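You operate a simulated robot arm through the tools that you are given. There is no shell and no other tool. Be economical: measure what you need, move in short steps, check, and stop when the job is done.

Carry out the task below with a simulated two-armed robot. There is one attempt and no reset: what you move stays moved.

TASK
Draw the worn bush out of the plastic tube die, scrap it and grease the patch by the bore.
Fine: hold the die down while you pull; the bush goes in the scrap tin; the brush goes back.

It is judged by the outcome, as a careful person would: the job done as asked, and still so three seconds after it is handed in. It fails if anything else is knocked over, pushed out of place, dropped, spilled or broken.

THE ROBOT
Two 7-joint arms with two-finger parallel grippers on one trunk, on a base that drives. Base frame: it is fixed to the floor where the robot stands at the start and does not move with it; the origin is under the middle of the robot, x ahead of it, y to its left, z up. Readings come in mm, rad, newtons and seconds.
The left shoulder is at the start at [60, 143, 926], the right one opposite. With the tool pointing down near the work surface each hand reaches from about 280 to 700 mm from the robot's upright axis, wherever it stands, measured 20 degrees to its own side. Payload 1.57 kg a hand.
Tool frame (each hand has its own): the origin (TCP) lies between the finger pads and is the grasp point; the fingertips stand 30 mm ahead of it; z points along the fingers, y is the line along which they close. Largest opening 110 mm; finger width 24, thickness 12; the body of the gripper, 48 by 112 mm, starts 78 mm behind the TCP.
Orientation is that of the tool frame in the base frame, as [roll, pitch, yaw] about the fixed x, y, z axes, in that order (R = Rz(yaw) Ry(pitch) Rx(roll)). With the fingers straight down and closing along the base's y, the tool's x points along the base's -x, its y along +y and its z along -z.

THE INTERFACE
- The arms move only by the tool drive_tool. It takes "left_targets", "right_targets" or both (then of equal length, played together; a hand with none holds still); each is a list of rows, each an object of numbers (a shift or turn left out is 0, a gripper value left out holds the last): "x", "y", "z": the shift along the tool's x, y, z in mm; "ax", "ay", "az": the turn, a rotation vector about the tool's x, y, z in degrees. In form: [{"x": .., "y": .., "z": .., "ax": .., "ay": .., "az": ..}, ...]. A call has 1 to 10 rows; each row is the pose to reach, as a shift and turn from the pose commanded when the call began, along the tool's axes at that moment. "left_grip" and "right_grip" are, for a hand that has rows, the finger opening in mm, from 0 to 110, set as the call begins (left out, the last holds). Rows are played at 5 a second. More than 50 mm and 0.15 rad between two rows, or a gripper value outside its range, and nothing of the call is played. Where a pose cannot be reached the arm comes as near as it can. A force on the tool above 40 N (or 10 N above the force at the start of the call, whichever is more), or a blocked arm, ends the call early, and 0.2 s more pass. The fingers move at their own pace (about 45 mm/s each) and stop on an object; they squeeze with about 28 N. The grip force told is the motor's: it shows also when the fingers shut on nothing. Time passes only in rows, and 0.2 s behind the last, so rows that repeat a pose let the fingers close. The reply holds the time, the measured pose of the TCP, the force on the tool along the base axes, the opening and the grip force, in the units named above and with some noise.
- Cameras (640 x 400 px; columns grow to the right, rows downward): "scene" is now at [39.2, -26.6, 1530.8]; the picture's right is [-0.38, -0.93, 0.00], its down [-0.75, 0.31, -0.59] and it looks along [0.55, -0.22, -0.81] (base axes); focal length 253 px, centre (320, 200). "left" rides on the left gripper at [70, -16, -141] in its tool frame; the picture's right is [0.23, 0.97, 0.00], its down [-0.86, 0.20, -0.48] and it looks along [-0.47, 0.11, 0.88] (tool axes); focal length 222 px, centre (320, 200). "right" rides on the right gripper at [70, 16, -141] in its tool frame; the picture's right is [-0.23, 0.97, 0.00], its down [-0.86, -0.20, -0.48] and it looks along [-0.47, -0.11, 0.88] (tool axes); focal length 222 px, centre (320, 200). There is no depth. A picture from a camera that has moved, and an enlarged one, comes with that camera's place and axes in the base frame and with its lens.
- grab_frame(camera): a new picture of that camera. The clock stands still meanwhile.
- lift_body(by): slides the trunk up (or, below 0, down) by that many mm; the arms and the scene camera ride with it, the base frame stays. It gives what a move gives, with no picture.
- base_move(legs): drives the robot by 1 to 6 legs, each [ahead, left, turn to the left] in mm, mm and rad, along the robot's own axes; the way and the turn of a leg run together, so that a leg with both is an arc; at most 1500 mm and 3.142 rad a leg. The arms and the cameras ride along, it lands a little off, and it stops where it bumps. It gives what a move gives.
- head_to(pan, tilt): turns the head with the scene camera to pan (to the left, within 1.501 rad either way) and tilt (down, from -0.506 to 1.204), counted from straight ahead of the robot. It gives what a move gives.
- zoom(camera, box): a new picture of the part [left, top, right, bottom] of that camera's present view, enlarged. The clock stands still meanwhile.
- finish_job(): hands the job in; it is judged then, once.

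Work in short steps. Places have to be worked out from the pictures, the camera data and where the tool is seen: move nearer, look again, correct. Check each grasp and each placing, and mend what went wrong. You have 120 turns and 92 pictures in all, those below and enlarged ones among them. Open the grippers and draw the arms clear of the work before you hand the job in, unless the task says otherwise; then end with one line.

The tools are called after "Request:" as name(argument=value, ...) on one line, values as JSON. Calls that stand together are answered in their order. drive_tool: Moves the arms, as the interface text tells. Its arguments: {"type":"object","properties":{"left_targets":{"type":"array"},"left_grip":{"type":"number"},"right_targets":{"type":"array"},"right_grip":{"type":"number"}},"required":[]} The other tools are called the same way: lift_body (by) slides the trunk up or down; base_move (legs) drives the base; head_to (pan, tilt) turns the head that bears the scene camera; grab_frame (camera) takes a picture; zoom (camera, box) takes an enlarged picture of a part of a camera's view; finish_job () hands the job in.

At the start:

```text
time: 0.0
left_eef_pos: [577.6, 158.9, 998.8]
left_ee_rot: [3.141, -0.001, -3.141]
left_contact_force: [-0.1, 0.2, 0.5]
left_gripper_width: 110.1
left_finger_force: 0.0
right_eef_pos: [393.2, -241.1, 1000.3]
right_ee_rot: [-3.14, 0.001, 3.138]
right_contact_force: [0.0, 0.3, 0.6]
right_gripper_width: 110.2
right_finger_force: 0.1
trunk travel left (down, up): [-525.0, 65.0]
robot x, y, heading: [1.1, 2.0, -0.001]
head pan, tilt: [-0.389, 0.941]
```

scene: 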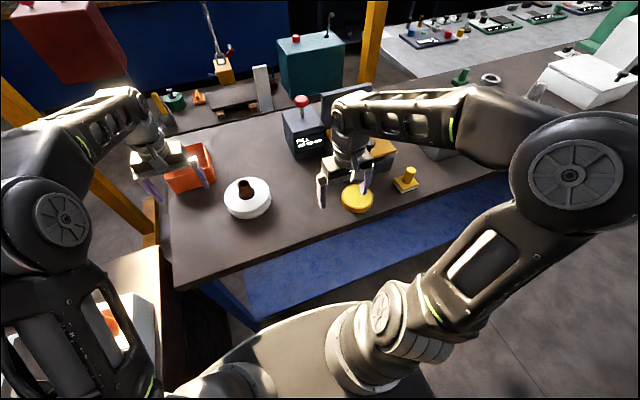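
right: 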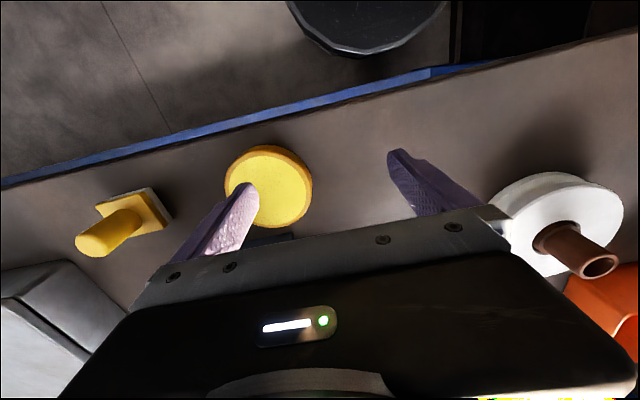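
left: 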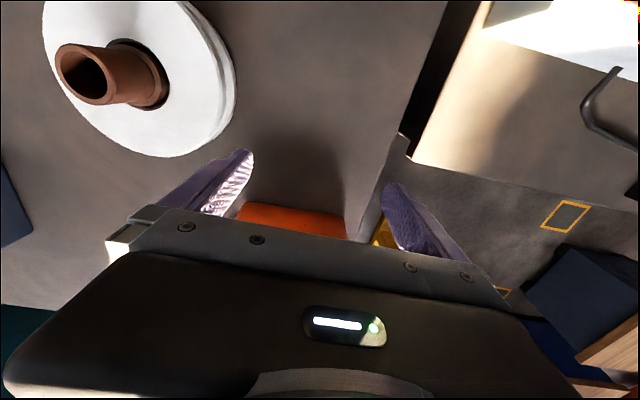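

The white disc with a brown bush standing in it looks like the die. I'll enlarge the bench to identify the tin, the brush, the grease and the patch.

Request:
zoom(camera="scene", box=[140, 120, 300, 220])

Request:
zoom(camera="scene", box=[280, 80, 460, 220])

```text
4.00 times, centred on (220, 170) of scene
camera zoom: at [39.2, -26.6, 1530.8], right [-0.38, -0.93, 0.0], down [-0.75, 0.31, -0.59], along [0.55, -0.22, -0.81], focal length 1011 px, centre (720, 320)
```

zoom: 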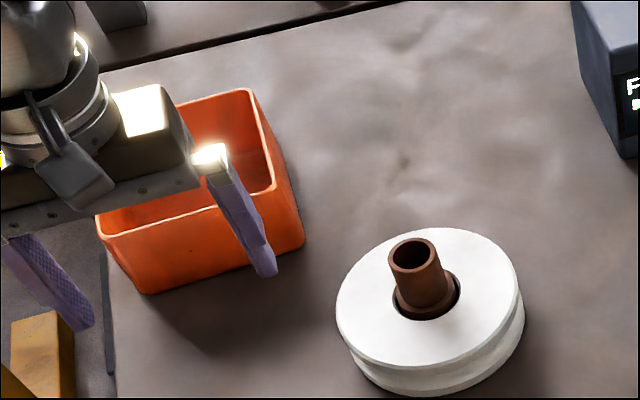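

```text
2.86 times, centred on (370, 150) of scene
camera zoom: at [39.2, -26.6, 1530.8], right [-0.38, -0.93, 0.0], down [-0.75, 0.31, -0.59], along [0.55, -0.22, -0.81], focal length 722 px, centre (177, 343)
```

zoom: 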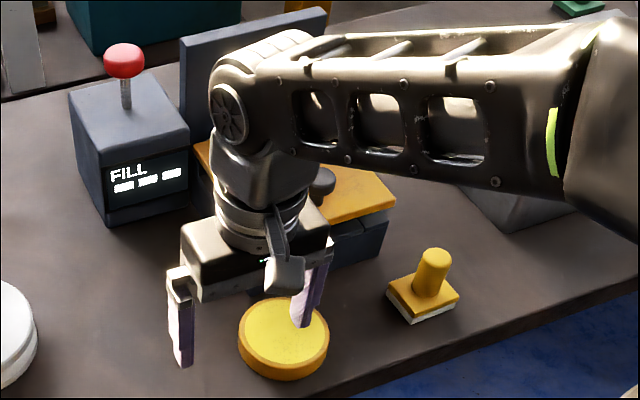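

The right arm hides part of the bench. I'll raise it and shift it right, keeping the left hand still, then look from the scene camera.

Request:
drive_tool(right_targets=[{"z": -45}, {"z": -90}, {"y": -45, "z": -110}, {"y": -90, "z": -110}, {"y": -135, "z": -110}, {"y": -180, "z": -110}])

Request:
grab_frame(camera="scene")

Request:
grab_frame(camera="right")

```text
time: 1.4
left_eef_pos: [577.7, 157.8, 999.3]
left_ee_rot: [3.141, -0.001, 3.141]
left_contact_force: [0.7, -1.0, 0.1]
left_gripper_width: 110.0
left_finger_force: 0.0
right_eef_pos: [393.4, -420.1, 1108.2]
right_ee_rot: [-3.141, 0.002, -3.139]
right_contact_force: [-0.6, 0.0, -1.3]
right_gripper_width: 110.1
right_finger_force: 0.1
trunk travel left (down, up): [-525.0, 65.0]
robot x, y, heading: [-2.2, -3.0, 0.003]
head pan, tilt: [-0.389, 0.941]
```

```text
86 pictures are left
camera scene: at [39.6, -26.9, 1530.8], right [-0.38, -0.93, 0.0], down [-0.75, 0.31, -0.59], along [0.55, -0.22, -0.81], focal length 253 px, centre (320, 200)
```

scene: 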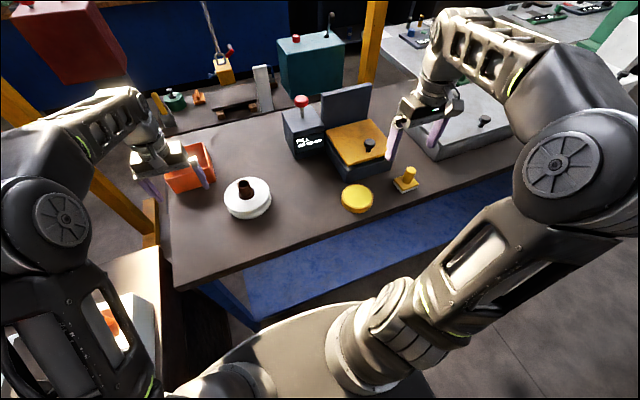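

```text
85 pictures are left
camera right: at [324.0, -403.2, 1248.9], right [0.23, 0.97, 0.0], down [0.85, -0.2, 0.48], along [0.47, -0.11, -0.88], focal length 222 px, centre (320, 200)
```

right: 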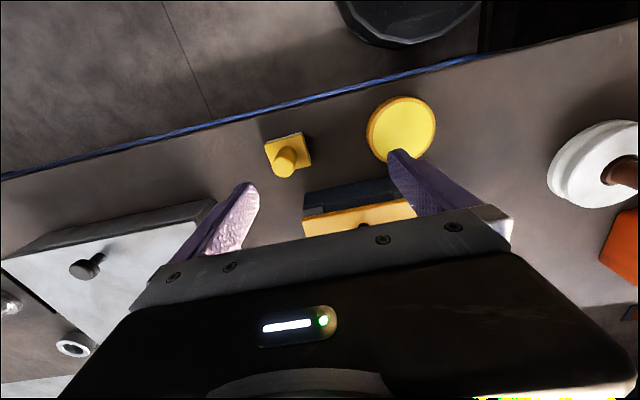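

The bench is clear to see now. I'll enlarge the yellow items, the machine and the tins.

Request:
zoom(camera="scene", box=[270, 80, 430, 220])

Request:
zoom(camera="scene", box=[400, 60, 560, 170])

Request:
zoom(camera="scene", box=[140, 50, 280, 150])

Request:
zoom(camera="scene", box=[210, 160, 290, 230])

```text
2.86 times, centred on (350, 150) of scene
camera zoom: at [39.6, -26.9, 1530.8], right [-0.38, -0.93, 0.0], down [-0.75, 0.31, -0.59], along [0.55, -0.22, -0.81], focal length 722 px, centre (234, 343)
```

zoom: 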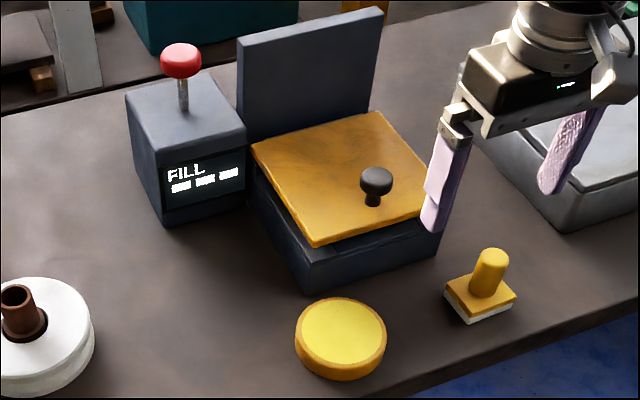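

```text
3.64 times, centred on (480, 115) of scene
camera zoom: at [39.6, -26.9, 1530.8], right [-0.38, -0.93, 0.0], down [-0.75, 0.31, -0.59], along [0.55, -0.22, -0.81], focal length 919 px, centre (-262, 509)
```

zoom: 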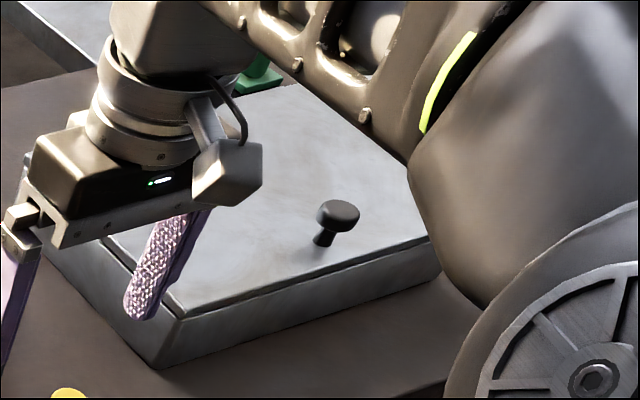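

```text
4.00 times, centred on (210, 100) of scene
camera zoom: at [39.6, -26.9, 1530.8], right [-0.38, -0.93, 0.0], down [-0.75, 0.31, -0.59], along [0.55, -0.22, -0.81], focal length 1011 px, centre (760, 600)
```

zoom: 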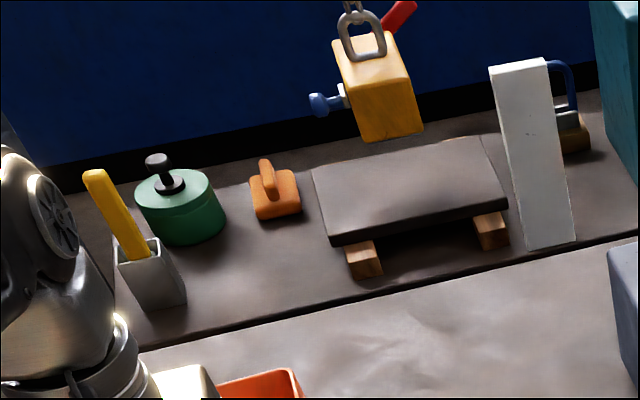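

```text
5.71 times, centred on (250, 195) of scene
camera zoom: at [39.6, -26.9, 1530.8], right [-0.38, -0.93, 0.0], down [-0.75, 0.31, -0.59], along [0.55, -0.22, -0.81], focal length 1444 px, centre (720, 229)
```

zoom: 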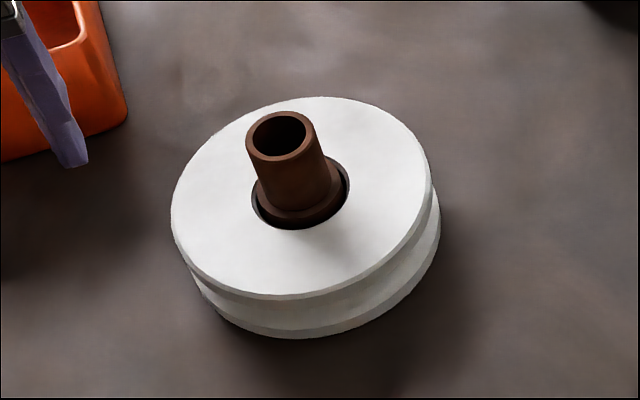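

No patch is obvious on the die yet. I'll enlarge the left hand's view of it and turn the head left to see the far-left area.

Request:
zoom(camera="left", box=[20, 0, 260, 170])

Request:
head_to(pan=0.6, tilt=0.75)

Request:
grab_frame(camera="scene")

```text
2.35 times, centred on (140, 85) of left
camera zoom: at [509.1, 142.4, 1141.3], right [-0.23, 0.97, 0.0], down [0.86, 0.2, 0.48], along [0.47, 0.11, -0.88], focal length 523 px, centre (744, 471)
```

zoom: 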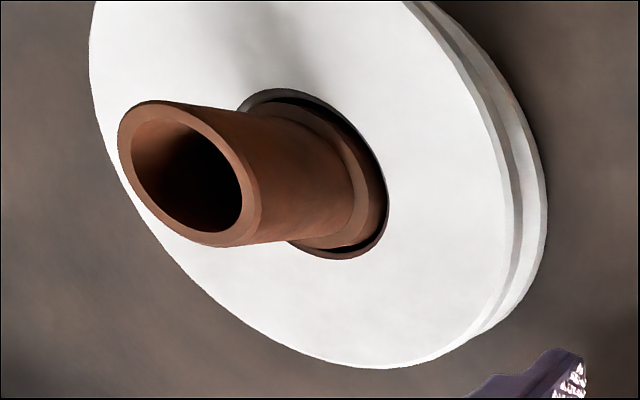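

```text
time: 2.7
left_eef_pos: [578.8, 158.4, 1000.5]
left_ee_rot: [-3.141, 0.001, 3.14]
left_contact_force: [-0.4, -0.1, 0.2]
left_gripper_width: 110.1
left_finger_force: 0.1
right_eef_pos: [393.2, -419.4, 1108.9]
right_ee_rot: [-3.141, 0.002, 3.141]
right_contact_force: [0.2, -0.2, 0.0]
right_gripper_width: 110.0
right_finger_force: 0.0
trunk travel left (down, up): [-525.0, 65.0]
robot x, y, heading: [1.2, -1.9, 0.001]
head pan, tilt: [0.6, 0.75]
```

```text
79 pictures are left
camera scene: at [39.8, 47.9, 1545.7], right [0.56, -0.83, 0.0], down [-0.56, -0.38, -0.73], along [0.6, 0.41, -0.68], focal length 253 px, centre (320, 200)
```

scene: 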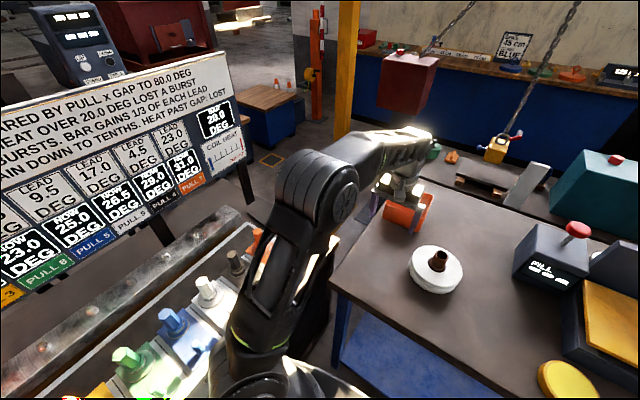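

There are signs about; I'll read the boards, as they may carry rules for this job.

Request:
zoom(camera="scene", box=[0, 50, 260, 310])

Request:
zoom(camera="scene", box=[400, 20, 640, 200])

Request:
head_to(pan=1.2, tilt=0.6)

Request:
grab_frame(camera="scene")

```text
1.54 times, centred on (130, 180) of scene
camera zoom: at [39.8, 47.9, 1545.7], right [0.56, -0.83, 0.0], down [-0.56, -0.38, -0.73], along [0.6, 0.41, -0.68], focal length 389 px, centre (612, 231)
```

zoom: 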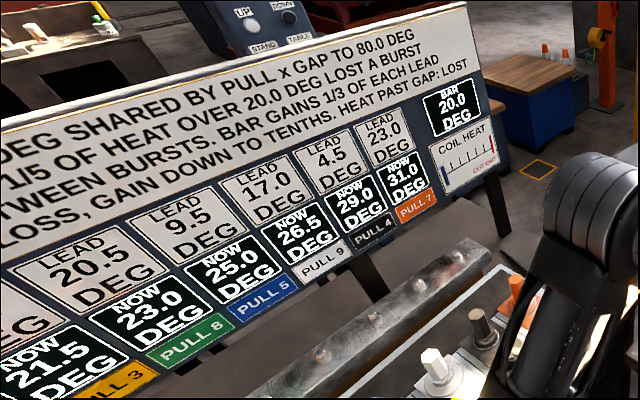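

```text
2.22 times, centred on (520, 110) of scene
camera zoom: at [39.8, 47.9, 1545.7], right [0.56, -0.83, 0.0], down [-0.56, -0.38, -0.73], along [0.6, 0.41, -0.68], focal length 562 px, centre (-124, 400)
```

zoom: 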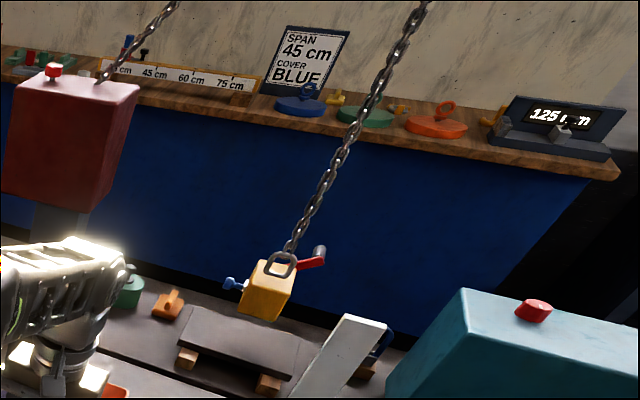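

```text
time: 3.7
left_eef_pos: [578.6, 156.6, 1000.5]
left_ee_rot: [-3.141, 0.001, -3.141]
left_contact_force: [0.1, 0.3, 0.4]
left_gripper_width: 109.9
left_finger_force: 0.1
right_eef_pos: [393.3, -420.0, 1109.6]
right_ee_rot: [3.142, 0.002, -3.141]
right_contact_force: [0.3, 0.7, -1.3]
right_gripper_width: 110.1
right_finger_force: 0.1
trunk travel left (down, up): [-525.0, 65.0]
robot x, y, heading: [1.0, 0.1, 0.005]
head pan, tilt: [1.201, 0.6]
```

```text
76 pictures are left
camera scene: at [3.4, 83.5, 1558.6], right [0.93, -0.36, 0.0], down [-0.2, -0.53, -0.82], along [0.3, 0.77, -0.57], focal length 253 px, centre (320, 200)
```

scene: 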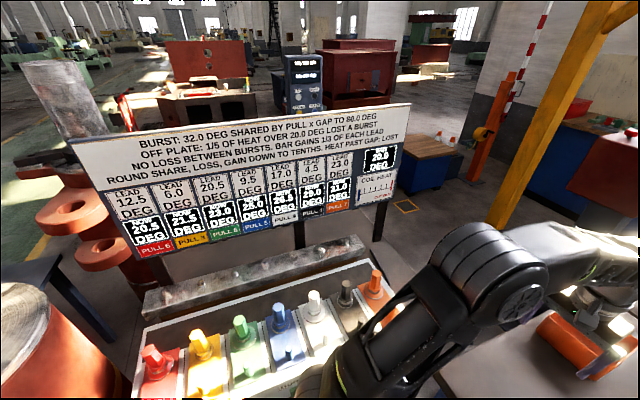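

That is another station. I'll look to the right side of the main bench and beyond.

Request:
head_to(pan=-0.75, tilt=0.7)

Request:
grab_frame(camera="scene")

Request:
zoom(camera="right", box=[220, 70, 480, 230])

```text
time: 5.6
left_eef_pos: [577.4, 156.9, 998.7]
left_ee_rot: [-3.141, -0.001, -3.141]
left_contact_force: [-0.7, 1.0, -0.2]
left_gripper_width: 110.1
left_finger_force: 0.0
right_eef_pos: [393.8, -419.5, 1108.2]
right_ee_rot: [-3.139, 0.0, 3.142]
right_contact_force: [-0.1, 1.0, -0.1]
right_gripper_width: 110.2
right_finger_force: 0.1
trunk travel left (down, up): [-525.0, 65.0]
robot x, y, heading: [2.2, 0.6, 0.001]
head pan, tilt: [-0.75, 0.7]
```

```text
75 pictures are left
camera scene: at [33.5, -56.8, 1550.0], right [-0.68, -0.73, 0.0], down [-0.47, 0.44, -0.76], along [0.56, -0.52, -0.64], focal length 253 px, centre (320, 200)
```

scene: 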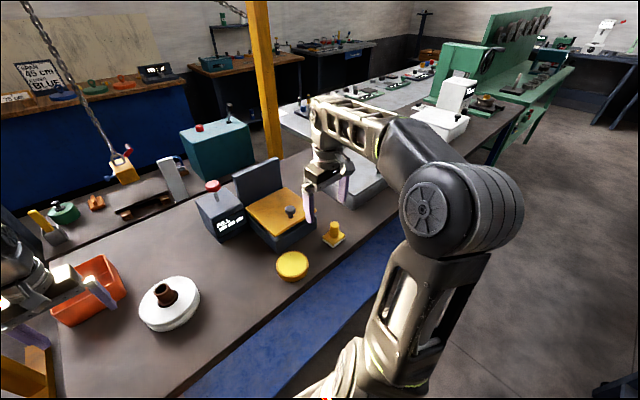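

```text
2.46 times, centred on (350, 150) of right
camera zoom: at [323.6, -402.3, 1249.0], right [0.23, 0.97, 0.0], down [0.85, -0.2, 0.48], along [0.47, -0.11, -0.88], focal length 547 px, centre (246, 323)
```

zoom: 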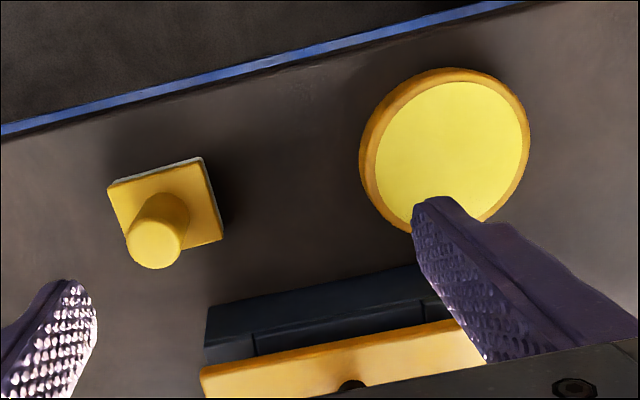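

I'll read the FILL box and look more closely at the far right end of the bench and the items on the second bench.

Request:
zoom(camera="scene", box=[180, 160, 350, 290])

Request:
zoom(camera="scene", box=[340, 40, 520, 150])

Request:
zoom(camera="scene", box=[20, 130, 200, 250])

```text
3.08 times, centred on (265, 225) of scene
camera zoom: at [33.5, -56.8, 1550.0], right [-0.68, -0.73, 0.0], down [-0.47, 0.44, -0.76], along [0.56, -0.52, -0.64], focal length 778 px, centre (489, 123)
```

zoom: 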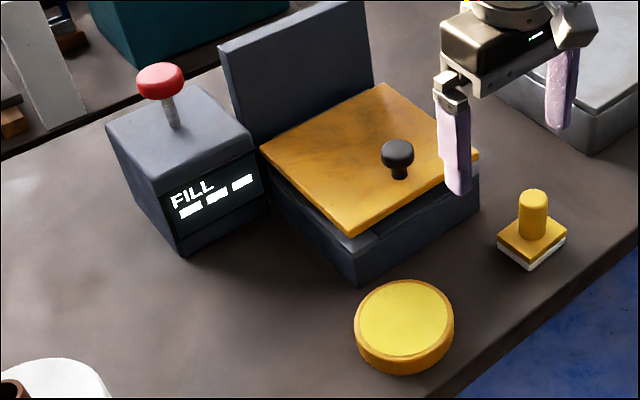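

```text
3.56 times, centred on (430, 95) of scene
camera zoom: at [33.5, -56.8, 1550.0], right [-0.68, -0.73, 0.0], down [-0.47, 0.44, -0.76], along [0.56, -0.52, -0.64], focal length 899 px, centre (-71, 573)
```

zoom: 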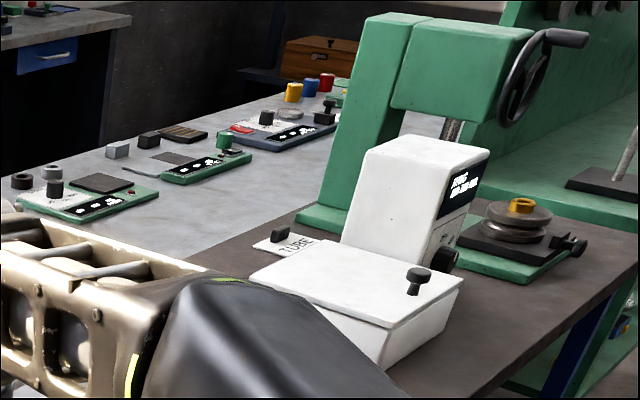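

```text
3.33 times, centred on (110, 190) of scene
camera zoom: at [33.5, -56.8, 1550.0], right [-0.68, -0.73, 0.0], down [-0.47, 0.44, -0.76], along [0.56, -0.52, -0.64], focal length 842 px, centre (1020, 233)
```

zoom: 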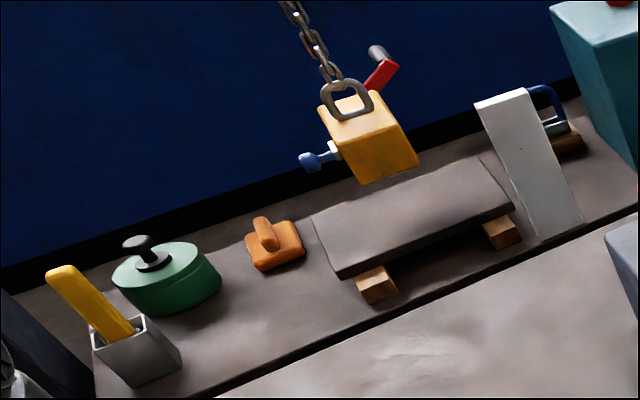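

A "TUBE" plate stands by the white machine; I'll read it and its screen more closely.

Request:
zoom(camera="scene", box=[405, 75, 505, 140])

Request:
head_to(pan=-1.2, tilt=0.5)

Request:
grab_frame(camera="scene")

```text
6.15 times, centred on (455, 108) of scene
camera zoom: at [33.5, -56.8, 1550.0], right [-0.68, -0.73, 0.0], down [-0.47, 0.44, -0.76], along [0.56, -0.52, -0.64], focal length 1555 px, centre (-511, 769)
```

zoom: 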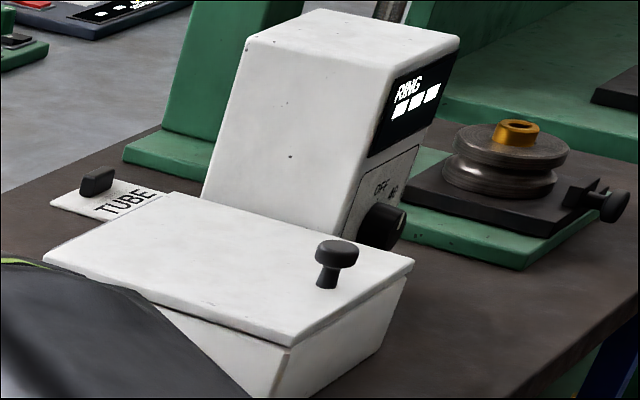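

```text
time: 6.5
left_eef_pos: [578.1, 158.7, 999.6]
left_ee_rot: [3.14, -0.001, -3.141]
left_contact_force: [0.3, 0.3, -0.4]
left_gripper_width: 109.6
left_finger_force: 0.1
right_eef_pos: [393.6, -419.9, 1108.4]
right_ee_rot: [-3.14, 0.0, -3.141]
right_contact_force: [-0.4, -0.8, -0.1]
right_gripper_width: 110.2
right_finger_force: 0.1
trunk travel left (down, up): [-525.0, 65.0]
robot x, y, heading: [0.3, -1.4, -0.002]
head pan, tilt: [-1.201, 0.499]
```

```text
69 pictures are left
camera scene: at [4.3, -83.7, 1567.6], right [-0.93, -0.36, 0.0], down [-0.17, 0.45, -0.88], along [0.32, -0.82, -0.48], focal length 253 px, centre (320, 200)
```

scene: 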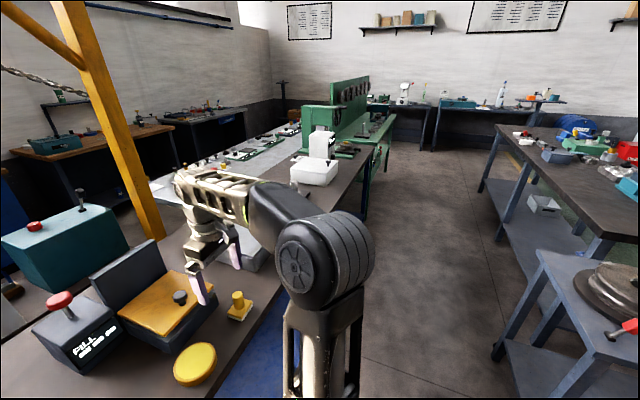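

The metal die with a brass ring and the RING machine belong to another station; the white one on my bench is the plastic die. I'll bring the left hand up over it for a close look for the patch.

Request:
drive_tool(left_targets=[{"z": -40}, {"z": -60, "x": 30, "y": -30}, {"z": -60, "x": 60, "y": -65}, {"z": -60, "x": 90, "y": -100}, {"z": -60, "x": 119, "y": -135}, {"z": -60, "x": 119, "y": -165}, {"z": -60, "x": 119, "y": -165}])

Request:
head_to(pan=-0.2, tilt=0.9)

Request:
grab_frame(camera="left")

Request:
grab_frame(camera="scene")

```text
time: 8.1
left_eef_pos: [459.3, -5.1, 1059.3]
left_ee_rot: [3.141, 0.0, 3.142]
left_contact_force: [-0.3, 0.2, -0.4]
left_gripper_width: 109.8
left_finger_force: 0.0
right_eef_pos: [393.8, -421.4, 1108.3]
right_ee_rot: [-3.14, 0.0, 3.139]
right_contact_force: [-0.3, 0.3, 0.6]
right_gripper_width: 110.0
right_finger_force: 0.1
trunk travel left (down, up): [-525.0, 65.0]
robot x, y, heading: [-1.1, -2.3, -0.002]
head pan, tilt: [-1.201, 0.499]
```

```text
time: 9.3
left_eef_pos: [461.5, -7.5, 1059.9]
left_ee_rot: [3.141, -0.001, -3.141]
left_contact_force: [1.3, -0.2, 0.5]
left_gripper_width: 110.3
left_finger_force: 0.1
right_eef_pos: [393.0, -420.6, 1108.1]
right_ee_rot: [-3.14, 0.0, 3.14]
right_contact_force: [-0.2, 0.0, -0.7]
right_gripper_width: 110.3
right_finger_force: 0.0
trunk travel left (down, up): [-525.0, 65.0]
robot x, y, heading: [-2.8, -0.4, -0.002]
head pan, tilt: [-0.201, 0.901]
```

```text
68 pictures are left
camera left: at [390.6, -21.6, 1201.7], right [-0.23, 0.97, 0.0], down [0.86, 0.2, 0.48], along [0.47, 0.11, -0.88], focal length 222 px, centre (320, 200)
```

left: 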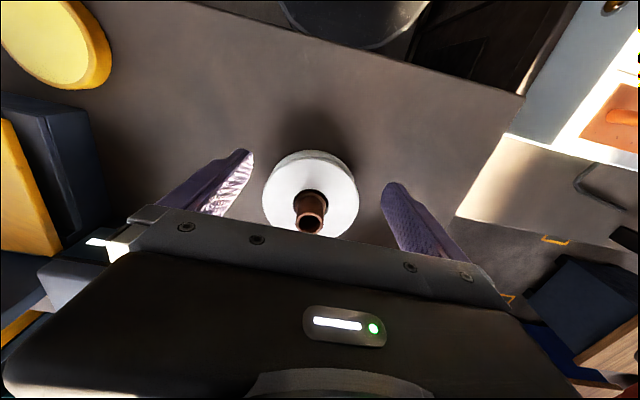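

```text
67 pictures are left
camera scene: at [45.3, -14.0, 1533.8], right [-0.2, -0.98, 0.0], down [-0.77, 0.16, -0.62], along [0.61, -0.12, -0.78], focal length 253 px, centre (320, 200)
```

scene: 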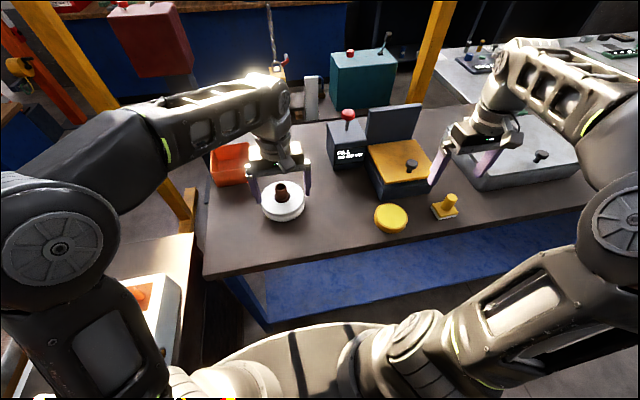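

Enlarging the die from above.

Request:
zoom(camera="left", box=[240, 140, 380, 240])

Request:
zoom(camera="scene", box=[250, 170, 320, 225])

```text
4.00 times, centred on (310, 190) of left
camera zoom: at [390.6, -21.6, 1201.7], right [-0.23, 0.97, 0.0], down [0.86, 0.2, 0.48], along [0.47, 0.11, -0.88], focal length 888 px, centre (360, 240)
```

zoom: 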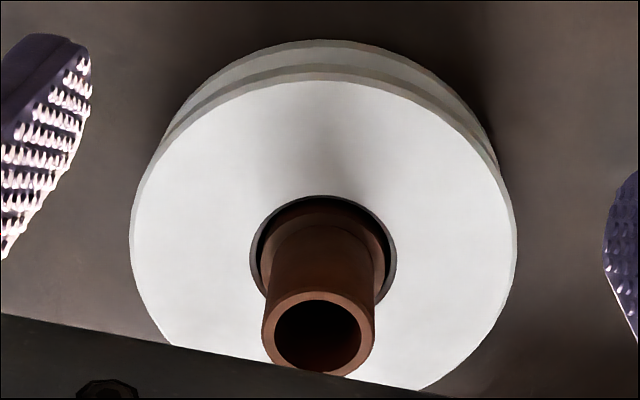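

```text
7.27 times, centred on (285, 198) of scene
camera zoom: at [45.3, -14.0, 1533.8], right [-0.2, -0.98, 0.0], down [-0.77, 0.16, -0.62], along [0.61, -0.12, -0.78], focal length 1838 px, centre (574, 218)
```

zoom: 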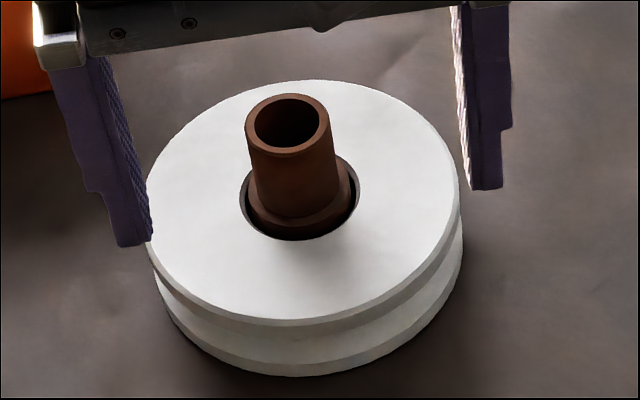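

No patch shows yet; perhaps it is hidden or appears with the bush out. My estimates: die about 130 mm wide, top z≈936, bore at (545,3), bush about 34 mm wide with its top near z 982. Plan: the left hand pulls the bush (the tin is on its side), and the right, tilted and straddling the bush, presses the die. First I turn the right hand (yaw +90°, 40° tilt) where it is free.

Request:
drive_tool(right_targets=[{"ax": -2.61, "ay": -2.61, "az": -7.17}, {"ax": -5.22, "ay": -5.22, "az": -14.34}, {"ax": -7.83, "ay": -7.83, "az": -21.5}, {"ax": -10.44, "ay": -10.44, "az": -28.67}, {"ax": -13.05, "ay": -13.05, "az": -35.83}, {"ax": -15.66, "ay": -15.66, "az": -43.0}])

Request:
drive_tool(right_targets=[{"ax": -2.61, "ay": -2.61, "az": -7.17}, {"ax": -5.22, "ay": -5.22, "az": -14.34}, {"ax": -7.83, "ay": -7.83, "az": -21.5}, {"ax": -10.44, "ay": -10.44, "az": -28.67}, {"ax": -13.05, "ay": -13.05, "az": -35.83}, {"ax": -15.66, "ay": -15.66, "az": -43.0}])

```text
time: 10.7
left_eef_pos: [458.3, -6.9, 1060.3]
left_ee_rot: [3.14, 0.003, 3.141]
left_contact_force: [-0.3, 0.0, -0.2]
left_gripper_width: 109.6
left_finger_force: 0.0
right_eef_pos: [384.2, -430.3, 1096.1]
right_ee_rot: [2.986, 0.338, -2.45]
right_contact_force: [3.6, 3.9, 2.0]
right_gripper_width: 110.0
right_finger_force: 0.1
right hand out of reach, approached as far as the arm can: row 6
trunk travel left (down, up): [-525.0, 65.0]
robot x, y, heading: [-1.1, -0.9, -0.0]
head pan, tilt: [-0.201, 0.901]
```

```text
time: 12.1
left_eef_pos: [459.9, -7.9, 1059.8]
left_ee_rot: [3.141, -0.001, 3.142]
left_contact_force: [0.1, 0.0, 0.0]
left_gripper_width: 110.0
left_finger_force: 0.0
right_eef_pos: [423.2, -322.7, 1040.3]
right_ee_rot: [3.083, 0.643, -1.721]
right_contact_force: [1.0, 0.1, -0.7]
right_gripper_width: 110.0
right_finger_force: 0.0
right hand out of reach, approached as far as the arm can: row 1, 2, 3, 4, 5, 6
trunk travel left (down, up): [-525.0, 65.0]
robot x, y, heading: [-2.6, 3.5, -0.0]
head pan, tilt: [-0.201, 0.901]
```

The right arm cannot reach that tilt so far back; nearer the die it may. I'll move the left hand aside and the right hand toward the die at a safe height.

Request:
drive_tool(left_targets=[{"y": 20, "z": -10}, {"y": 55, "z": -20}, {"y": 90, "z": -30}, {"y": 125, "z": -30}, {"y": 150, "z": -30}, {"y": 150, "z": -30}], right_targets=[{"x": -22, "y": -17, "z": 25}, {"x": -44, "y": -34, "z": 50}, {"x": -66, "y": -50, "z": 75}, {"x": -88, "y": -67, "z": 100}, {"x": -110, "y": -84, "z": 125}, {"x": -134, "y": -100, "z": 151}])

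```text
time: 13.5
left_eef_pos: [459.7, 142.3, 1092.5]
left_ee_rot: [3.141, 0.0, -3.14]
left_contact_force: [0.3, -0.4, -0.7]
left_gripper_width: 110.1
left_finger_force: 0.1
right_eef_pos: [543.3, -134.5, 997.8]
right_ee_rot: [3.081, 0.639, -1.722]
right_contact_force: [-0.4, 0.3, 0.3]
right_gripper_width: 110.0
right_finger_force: 0.1
trunk travel left (down, up): [-525.0, 65.0]
robot x, y, heading: [2.5, 2.1, 0.001]
head pan, tilt: [-0.201, 0.901]
```

It reaches here. I correct the small yaw and roll error so both fingertips press level, and approach a little.

Request:
drive_tool(right_targets=[{"x": -25, "y": 3, "z": 12, "ax": -0.9, "az": -3.5}, {"x": -49.6, "y": 6.8, "z": 24.9, "ax": -1.7, "az": -6.9}, {"x": -49.6, "y": 6.8, "z": 24.9, "ax": -1.7, "az": -6.9}], right_grip=92)

Request:
grab_frame(camera="scene")

Request:
grab_frame(camera="right")

```text
time: 14.3
left_eef_pos: [459.5, 140.2, 1093.2]
left_ee_rot: [-3.142, 0.001, -3.14]
left_contact_force: [-0.7, 0.0, 0.4]
left_gripper_width: 109.9
left_finger_force: 0.1
right_eef_pos: [542.8, -76.5, 1006.7]
right_ee_rot: [3.139, 0.644, -1.57]
right_contact_force: [-0.4, -0.3, 0.0]
right_gripper_width: 92.0
right_finger_force: 0.1
trunk travel left (down, up): [-525.0, 65.0]
robot x, y, heading: [-0.7, -1.0, 0.002]
head pan, tilt: [-0.201, 0.901]
```

```text
64 pictures are left
camera scene: at [45.3, -14.0, 1533.8], right [-0.2, -0.98, 0.0], down [-0.77, 0.16, -0.62], along [0.61, -0.12, -0.78], focal length 253 px, centre (320, 200)
```

scene: 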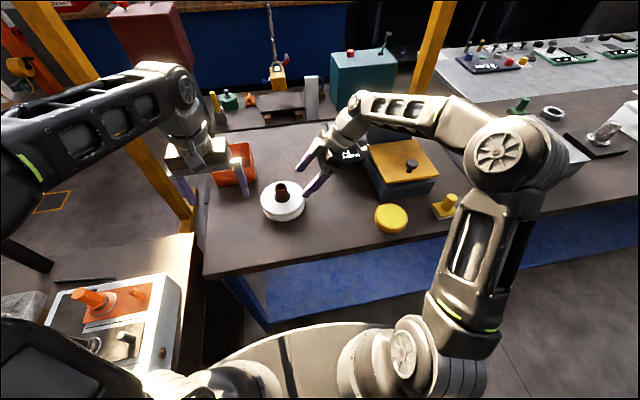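

```text
63 pictures are left
camera right: at [527.6, -217.5, 1078.1], right [-0.97, 0.18, 0.14], down [0.2, 0.4, 0.9], along [0.11, 0.9, -0.42], focal length 222 px, centre (320, 200)
```

right: 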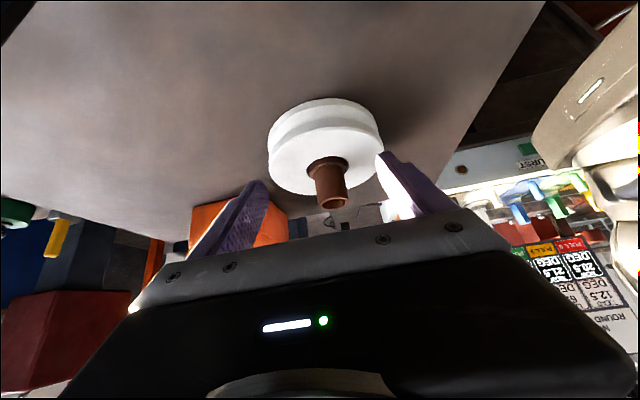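

From the right camera the bush axis comes to about (541,0) with its top at z≈982, agreeing with before. I set the right fingers either side of the bush over the near-right part of the die, 20 mm above it.

Request:
drive_tool(right_targets=[{"x": -10, "y": 1, "z": 21}, {"x": -18.8, "y": 2, "z": 41.6}, {"x": -18.8, "y": 2, "z": 41.6}], right_grip=86)

Request:
grab_frame(camera="right")

Request:
zoom(camera="scene", box=[230, 140, 350, 230])

```text
time: 15.1
left_eef_pos: [459.1, 141.1, 1093.1]
left_ee_rot: [3.141, 0.001, -3.14]
left_contact_force: [0.9, 0.2, 0.1]
left_gripper_width: 110.0
left_finger_force: 0.0
right_eef_pos: [541.3, -36.9, 986.8]
right_ee_rot: [-3.14, 0.643, -1.572]
right_contact_force: [-0.5, 0.1, -0.4]
right_gripper_width: 86.0
right_finger_force: 0.0
trunk travel left (down, up): [-525.0, 65.0]
robot x, y, heading: [-0.0, 2.3, 0.001]
head pan, tilt: [-0.201, 0.901]
```

```text
62 pictures are left
camera right: at [525.1, -176.5, 1057.1], right [-0.97, 0.18, 0.14], down [0.2, 0.4, 0.9], along [0.11, 0.9, -0.42], focal length 222 px, centre (320, 200)
```

right: 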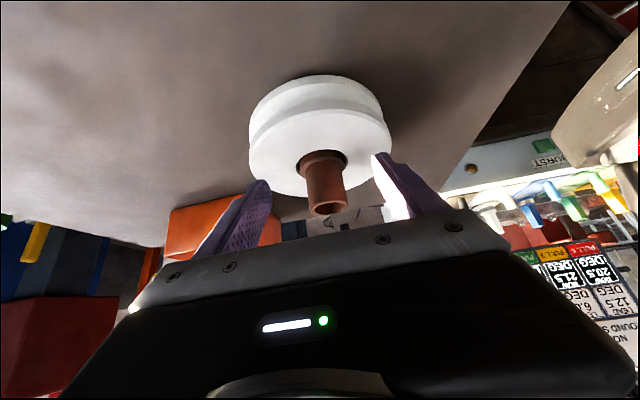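

```text
4.44 times, centred on (290, 185) of scene
camera zoom: at [45.3, -13.9, 1533.8], right [-0.2, -0.98, 0.0], down [-0.77, 0.16, -0.62], along [0.61, -0.12, -0.78], focal length 1123 px, centre (453, 267)
```

zoom: 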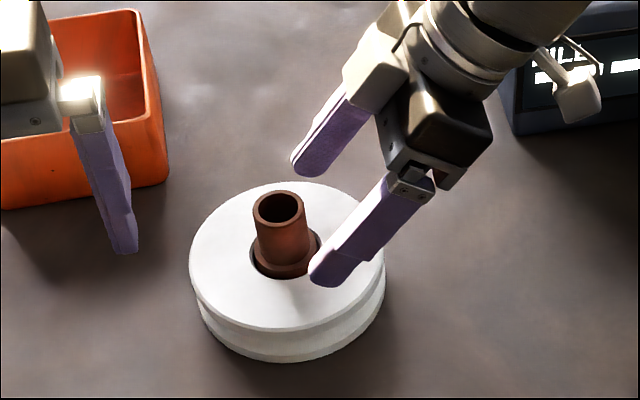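

The fingers straddle the bush well. I'll lower the right hand gently until it feels the die.

Request:
drive_tool(right_targets=[{"x": 3.6, "z": 4.8}, {"x": 6, "z": 8}, {"x": 8.4, "z": 11.2}, {"x": 9.6, "z": 12.8}, {"x": 10.8, "z": 14.4}, {"x": 12, "z": 16}])

```text
time: 16.5
left_eef_pos: [456.9, 140.9, 1094.7]
left_ee_rot: [3.141, 0.003, -3.141]
left_contact_force: [0.9, -0.4, 0.3]
left_gripper_width: 110.0
left_finger_force: 0.1
right_eef_pos: [542.0, -36.8, 971.2]
right_ee_rot: [-3.134, 0.646, -1.569]
right_contact_force: [0.7, -7.6, 38.0]
right_gripper_width: 85.2
right_finger_force: 0.1
trunk travel left (down, up): [-525.0, 65.0]
robot x, y, heading: [2.5, -2.5, 0.001]
head pan, tilt: [-0.201, 0.901]
```

Contact at TCP z≈971 with 38 N on the die. Now the left hand goes above the bush, opening to 60 mm.

Request:
drive_tool(left_targets=[{"x": -20, "y": -35}, {"x": -41, "y": -70, "z": 5}, {"x": -62, "y": -105, "z": 15}, {"x": -82, "y": -141, "z": 30}, {"x": -82, "y": -141, "z": 30}], left_grip=60)

Request:
grab_frame(camera="left")

Request:
zoom(camera="scene", box=[230, 120, 350, 230])

Request:
zoom(camera="right", box=[230, 60, 440, 240])

```text
time: 17.0
left_eef_pos: [484.4, 96.7, 1091.4]
left_ee_rot: [-3.141, -0.002, 3.14]
left_contact_force: [-0.3, 0.5, -0.3]
left_gripper_width: 66.0
left_finger_force: 0.0
right_eef_pos: [543.4, -36.8, 969.8]
right_ee_rot: [-3.132, 0.65, -1.571]
right_contact_force: [-3.3, -7.2, 16.9]
right_gripper_width: 88.8
right_finger_force: 1.0
trunk travel left (down, up): [-525.0, 65.0]
robot x, y, heading: [1.9, -3.8, 0.002]
head pan, tilt: [-0.201, 0.901]
stopped in row 2 (right hand): the force on the tool passed its limit (the readings are from after the stop); the commanded pose is now the measured one
```

```text
60 pictures are left
camera left: at [415.6, 80.7, 1232.3], right [-0.23, 0.97, 0.0], down [0.86, 0.2, 0.48], along [0.47, 0.11, -0.88], focal length 222 px, centre (320, 200)
```

left: 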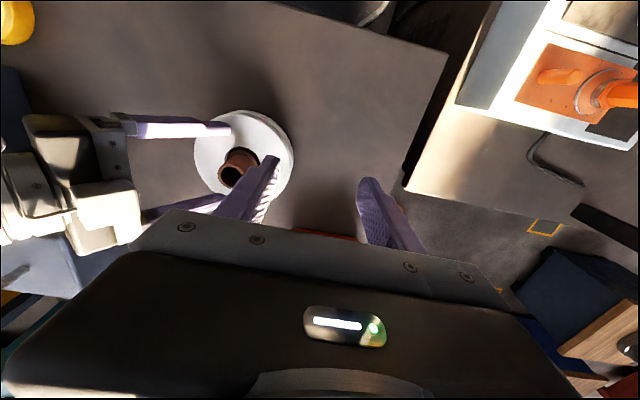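

```text
3.64 times, centred on (290, 175) of scene
camera zoom: at [44.1, -14.6, 1533.3], right [-0.2, -0.98, 0.0], down [-0.77, 0.16, -0.62], along [0.61, -0.12, -0.78], focal length 919 px, centre (429, 291)
```

zoom: 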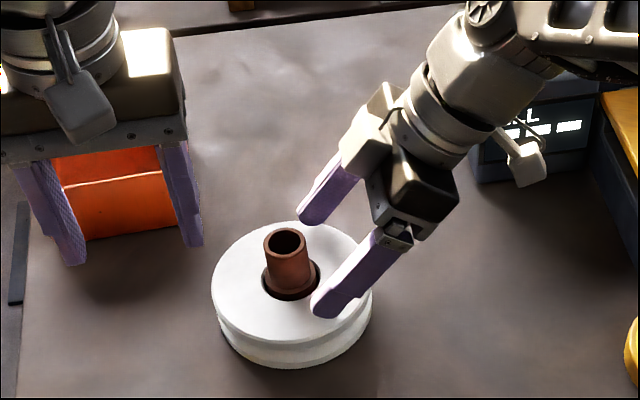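

```text
2.22 times, centred on (335, 150) of right
camera zoom: at [525.9, -176.8, 1041.1], right [-0.97, 0.19, 0.13], down [0.2, 0.39, 0.9], along [0.12, 0.9, -0.42], focal length 494 px, centre (287, 311)
```

zoom: 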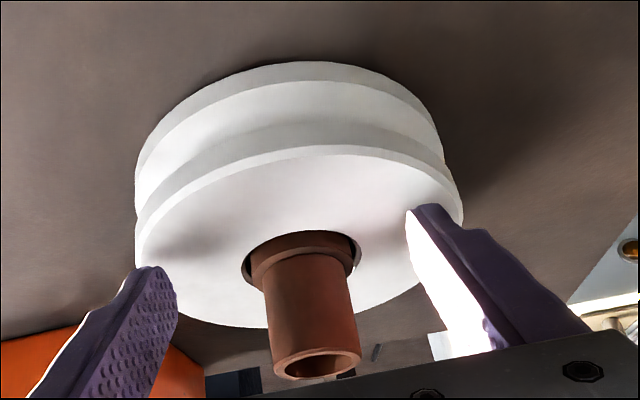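

The right press now settles at 17 N and the die has not moved. I continue the left hand to above the bush.

Request:
drive_tool(left_targets=[{"x": -19, "y": -32}, {"x": -38, "y": -64, "z": 10}, {"x": -57, "y": -97, "z": 20}, {"x": -57, "y": -97, "z": 36}, {"x": -57, "y": -97, "z": 36}], left_grip=60)

Request:
grab_frame(camera="left")

Request:
zoom(camera="scene", box=[230, 120, 350, 230])

```text
time: 18.2
left_eef_pos: [541.8, -1.3, 1055.5]
left_ee_rot: [-3.141, 0.003, 3.138]
left_contact_force: [-0.1, 0.6, 1.3]
left_gripper_width: 60.0
left_finger_force: 0.0
left hand out of reach, approached as far as the arm can: row 3
right_eef_pos: [542.3, -36.4, 970.4]
right_ee_rot: [-3.131, 0.649, -1.57]
right_contact_force: [-0.4, -6.5, 30.0]
right_gripper_width: 86.3
right_finger_force: 0.4
trunk travel left (down, up): [-525.0, 65.0]
robot x, y, heading: [0.8, 1.3, 0.003]
head pan, tilt: [-0.201, 0.901]
```

```text
57 pictures are left
camera left: at [472.5, -17.4, 1196.8], right [-0.23, 0.97, 0.0], down [0.85, 0.2, 0.48], along [0.47, 0.11, -0.88], focal length 222 px, centre (320, 200)
```

left: 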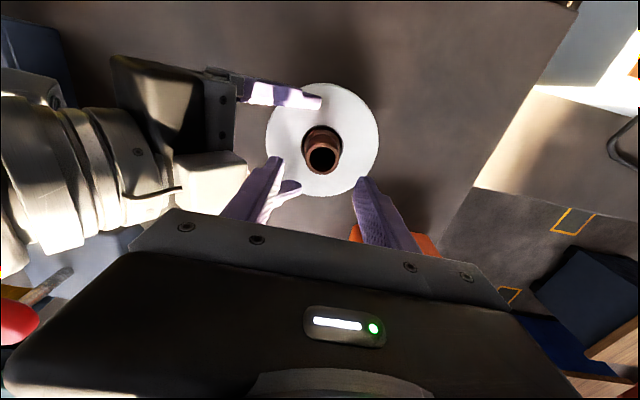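

```text
3.64 times, centred on (290, 175) of scene
camera zoom: at [42.7, -14.7, 1534.0], right [-0.2, -0.98, 0.0], down [-0.77, 0.16, -0.62], along [0.61, -0.12, -0.78], focal length 919 px, centre (429, 291)
```

zoom: 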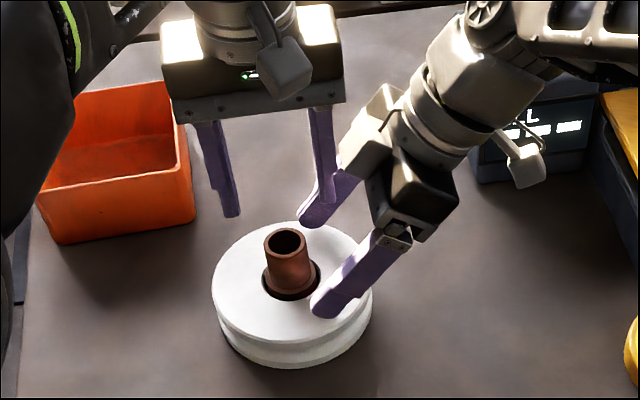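

The bush is at (542,0), right under the left TCP. I descend to z≈976, keeping clear of the right gripper's body.

Request:
drive_tool(left_targets=[{"z": 20}, {"z": 40}, {"z": 55}, {"z": 68}, {"z": 79}, {"z": 79}], left_grip=58)

Request:
zoom(camera="scene", box=[230, 120, 350, 230])

```text
time: 19.4
left_eef_pos: [545.4, 0.6, 990.3]
left_ee_rot: [-3.133, 0.013, -3.14]
left_contact_force: [-2.2, 7.2, 11.9]
left_gripper_width: 58.2
left_finger_force: 0.1
right_eef_pos: [544.4, -36.5, 970.8]
right_ee_rot: [-3.138, 0.652, -1.577]
right_contact_force: [-1.5, -4.9, 17.6]
right_gripper_width: 89.8
right_finger_force: 1.9
trunk travel left (down, up): [-525.0, 65.0]
robot x, y, heading: [2.7, 2.3, -0.002]
head pan, tilt: [-0.201, 0.901]
stopped in row 5 (left hand): the force on the tool passed its limit (the readings are from after the stop); the commanded pose is now the measured one
```

```text
3.64 times, centred on (290, 175) of scene
camera zoom: at [43.6, -14.4, 1533.6], right [-0.2, -0.98, 0.0], down [-0.77, 0.16, -0.62], along [0.61, -0.12, -0.78], focal length 919 px, centre (429, 291)
```

zoom: 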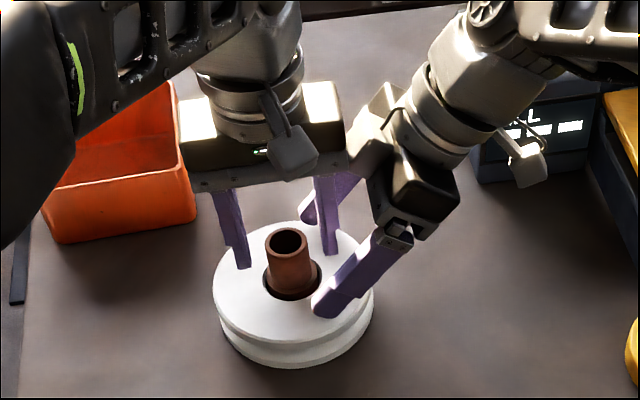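

The left body just touches the right gripper at z≈990; the tips already overlap the bush by about 20 mm. I back off 2 mm and close there.

Request:
drive_tool(left_targets=[{"z": -2, "x": 3}, {"z": -2, "x": 3}, {"z": -2, "x": 3}, {"z": -2, "x": 3}, {"z": -2, "x": 3}], left_grip=20)

Request:
zoom(camera="scene", box=[230, 120, 350, 230])

Request:
zoom(camera="left", box=[220, 80, 420, 240])

```text
time: 20.7
left_eef_pos: [543.2, -0.1, 991.1]
left_ee_rot: [-3.136, 0.012, -3.141]
left_contact_force: [-0.1, 3.6, 6.7]
left_gripper_width: 32.7
left_finger_force: 28.3
right_eef_pos: [544.0, -36.2, 971.4]
right_ee_rot: [-3.133, 0.652, -1.577]
right_contact_force: [-3.6, -4.5, 12.2]
right_gripper_width: 90.2
right_finger_force: 2.2
trunk travel left (down, up): [-525.0, 65.0]
robot x, y, heading: [-2.6, -2.0, -0.002]
head pan, tilt: [-0.201, 0.901]
stopped in row 5 (right hand): the force on the tool passed its limit (the readings are from after the stop); the commanded pose is now the measured one
```

```text
3.64 times, centred on (290, 175) of scene
camera zoom: at [43.9, -14.2, 1533.5], right [-0.2, -0.98, 0.0], down [-0.77, 0.16, -0.62], along [0.61, -0.12, -0.78], focal length 919 px, centre (429, 291)
```

zoom: 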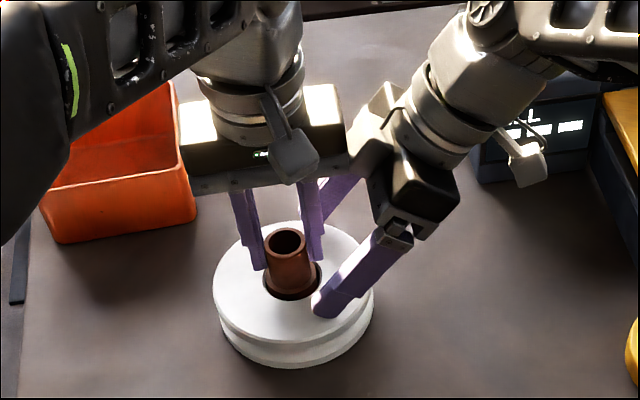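

```text
2.50 times, centred on (320, 160) of left
camera zoom: at [471.2, -14.1, 1131.6], right [-0.23, 0.97, -0.01], down [0.85, 0.2, 0.49], along [0.48, 0.1, -0.87], focal length 555 px, centre (320, 300)
```

zoom: 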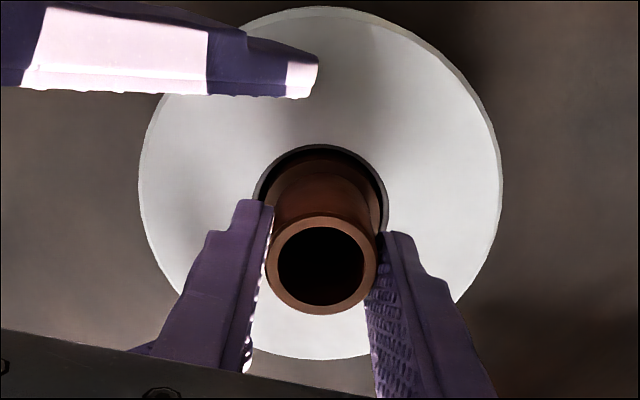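

The bush is gripped (32.7 mm, 28 N). I press the right hand a bit more and pull the left up slowly.

Request:
drive_tool(left_targets=[{"z": 0}, {"z": -1}, {"z": -2}, {"z": -3}, {"z": -4}, {"z": -5}, {"z": -6}, {"z": -6}], right_targets=[{"x": 1.2, "z": 1.6}, {"x": 1.2, "z": 1.6}, {"x": 1.2, "z": 1.6}, {"x": 1.2, "z": 1.6}, {"x": 1.2, "z": 1.6}, {"x": 1.2, "z": 1.6}, {"x": 1.2, "z": 1.6}, {"x": 1.2, "z": 1.6}])

```text
time: 21.6
left_eef_pos: [540.2, -0.5, 991.4]
left_ee_rot: [-3.137, 0.008, -3.14]
left_contact_force: [0.1, 2.0, 0.7]
left_gripper_width: 33.0
left_finger_force: 28.1
right_eef_pos: [545.6, -35.9, 971.2]
right_ee_rot: [-3.133, 0.651, -1.576]
right_contact_force: [-6.7, -5.4, 15.8]
right_gripper_width: 91.3
right_finger_force: 3.3
trunk travel left (down, up): [-525.0, 65.0]
robot x, y, heading: [1.3, 2.0, 0.001]
head pan, tilt: [-0.201, 0.901]
stopped in row 4 (right hand): the force on the tool passed its limit (the readings are from after the stop); the commanded pose is now the measured one
```

Pressing harder only trips the limit; the right already bears about 16 N. I hold it there and pull.

Request:
drive_tool(left_targets=[{"z": -1.5}, {"z": -3}, {"z": -4.5}, {"z": -6}, {"z": -7.5}, {"z": -9}, {"z": -10.5}, {"z": -12}])

Request:
zoom(camera="scene", box=[230, 120, 350, 230])

```text
time: 23.4
left_eef_pos: [540.6, -0.7, 1006.2]
left_ee_rot: [-3.136, 0.01, -3.139]
left_contact_force: [0.3, 0.0, -2.1]
left_gripper_width: 32.7
left_finger_force: 27.7
right_eef_pos: [544.1, -34.8, 970.6]
right_ee_rot: [-3.13, 0.653, -1.573]
right_contact_force: [-4.6, -4.7, 29.8]
right_gripper_width: 89.9
right_finger_force: 1.8
trunk travel left (down, up): [-525.0, 65.0]
robot x, y, heading: [-2.4, -3.5, -0.006]
head pan, tilt: [-0.201, 0.901]
```

```text
3.64 times, centred on (290, 175) of scene
camera zoom: at [42.7, -14.6, 1534.0], right [-0.2, -0.98, 0.0], down [-0.77, 0.16, -0.62], along [0.61, -0.12, -0.78], focal length 919 px, centre (429, 291)
```

zoom: 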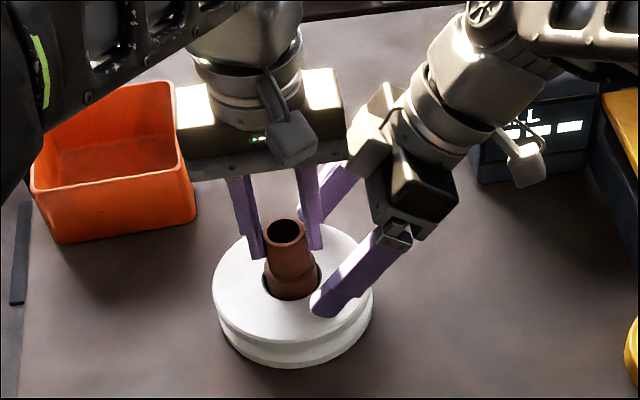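

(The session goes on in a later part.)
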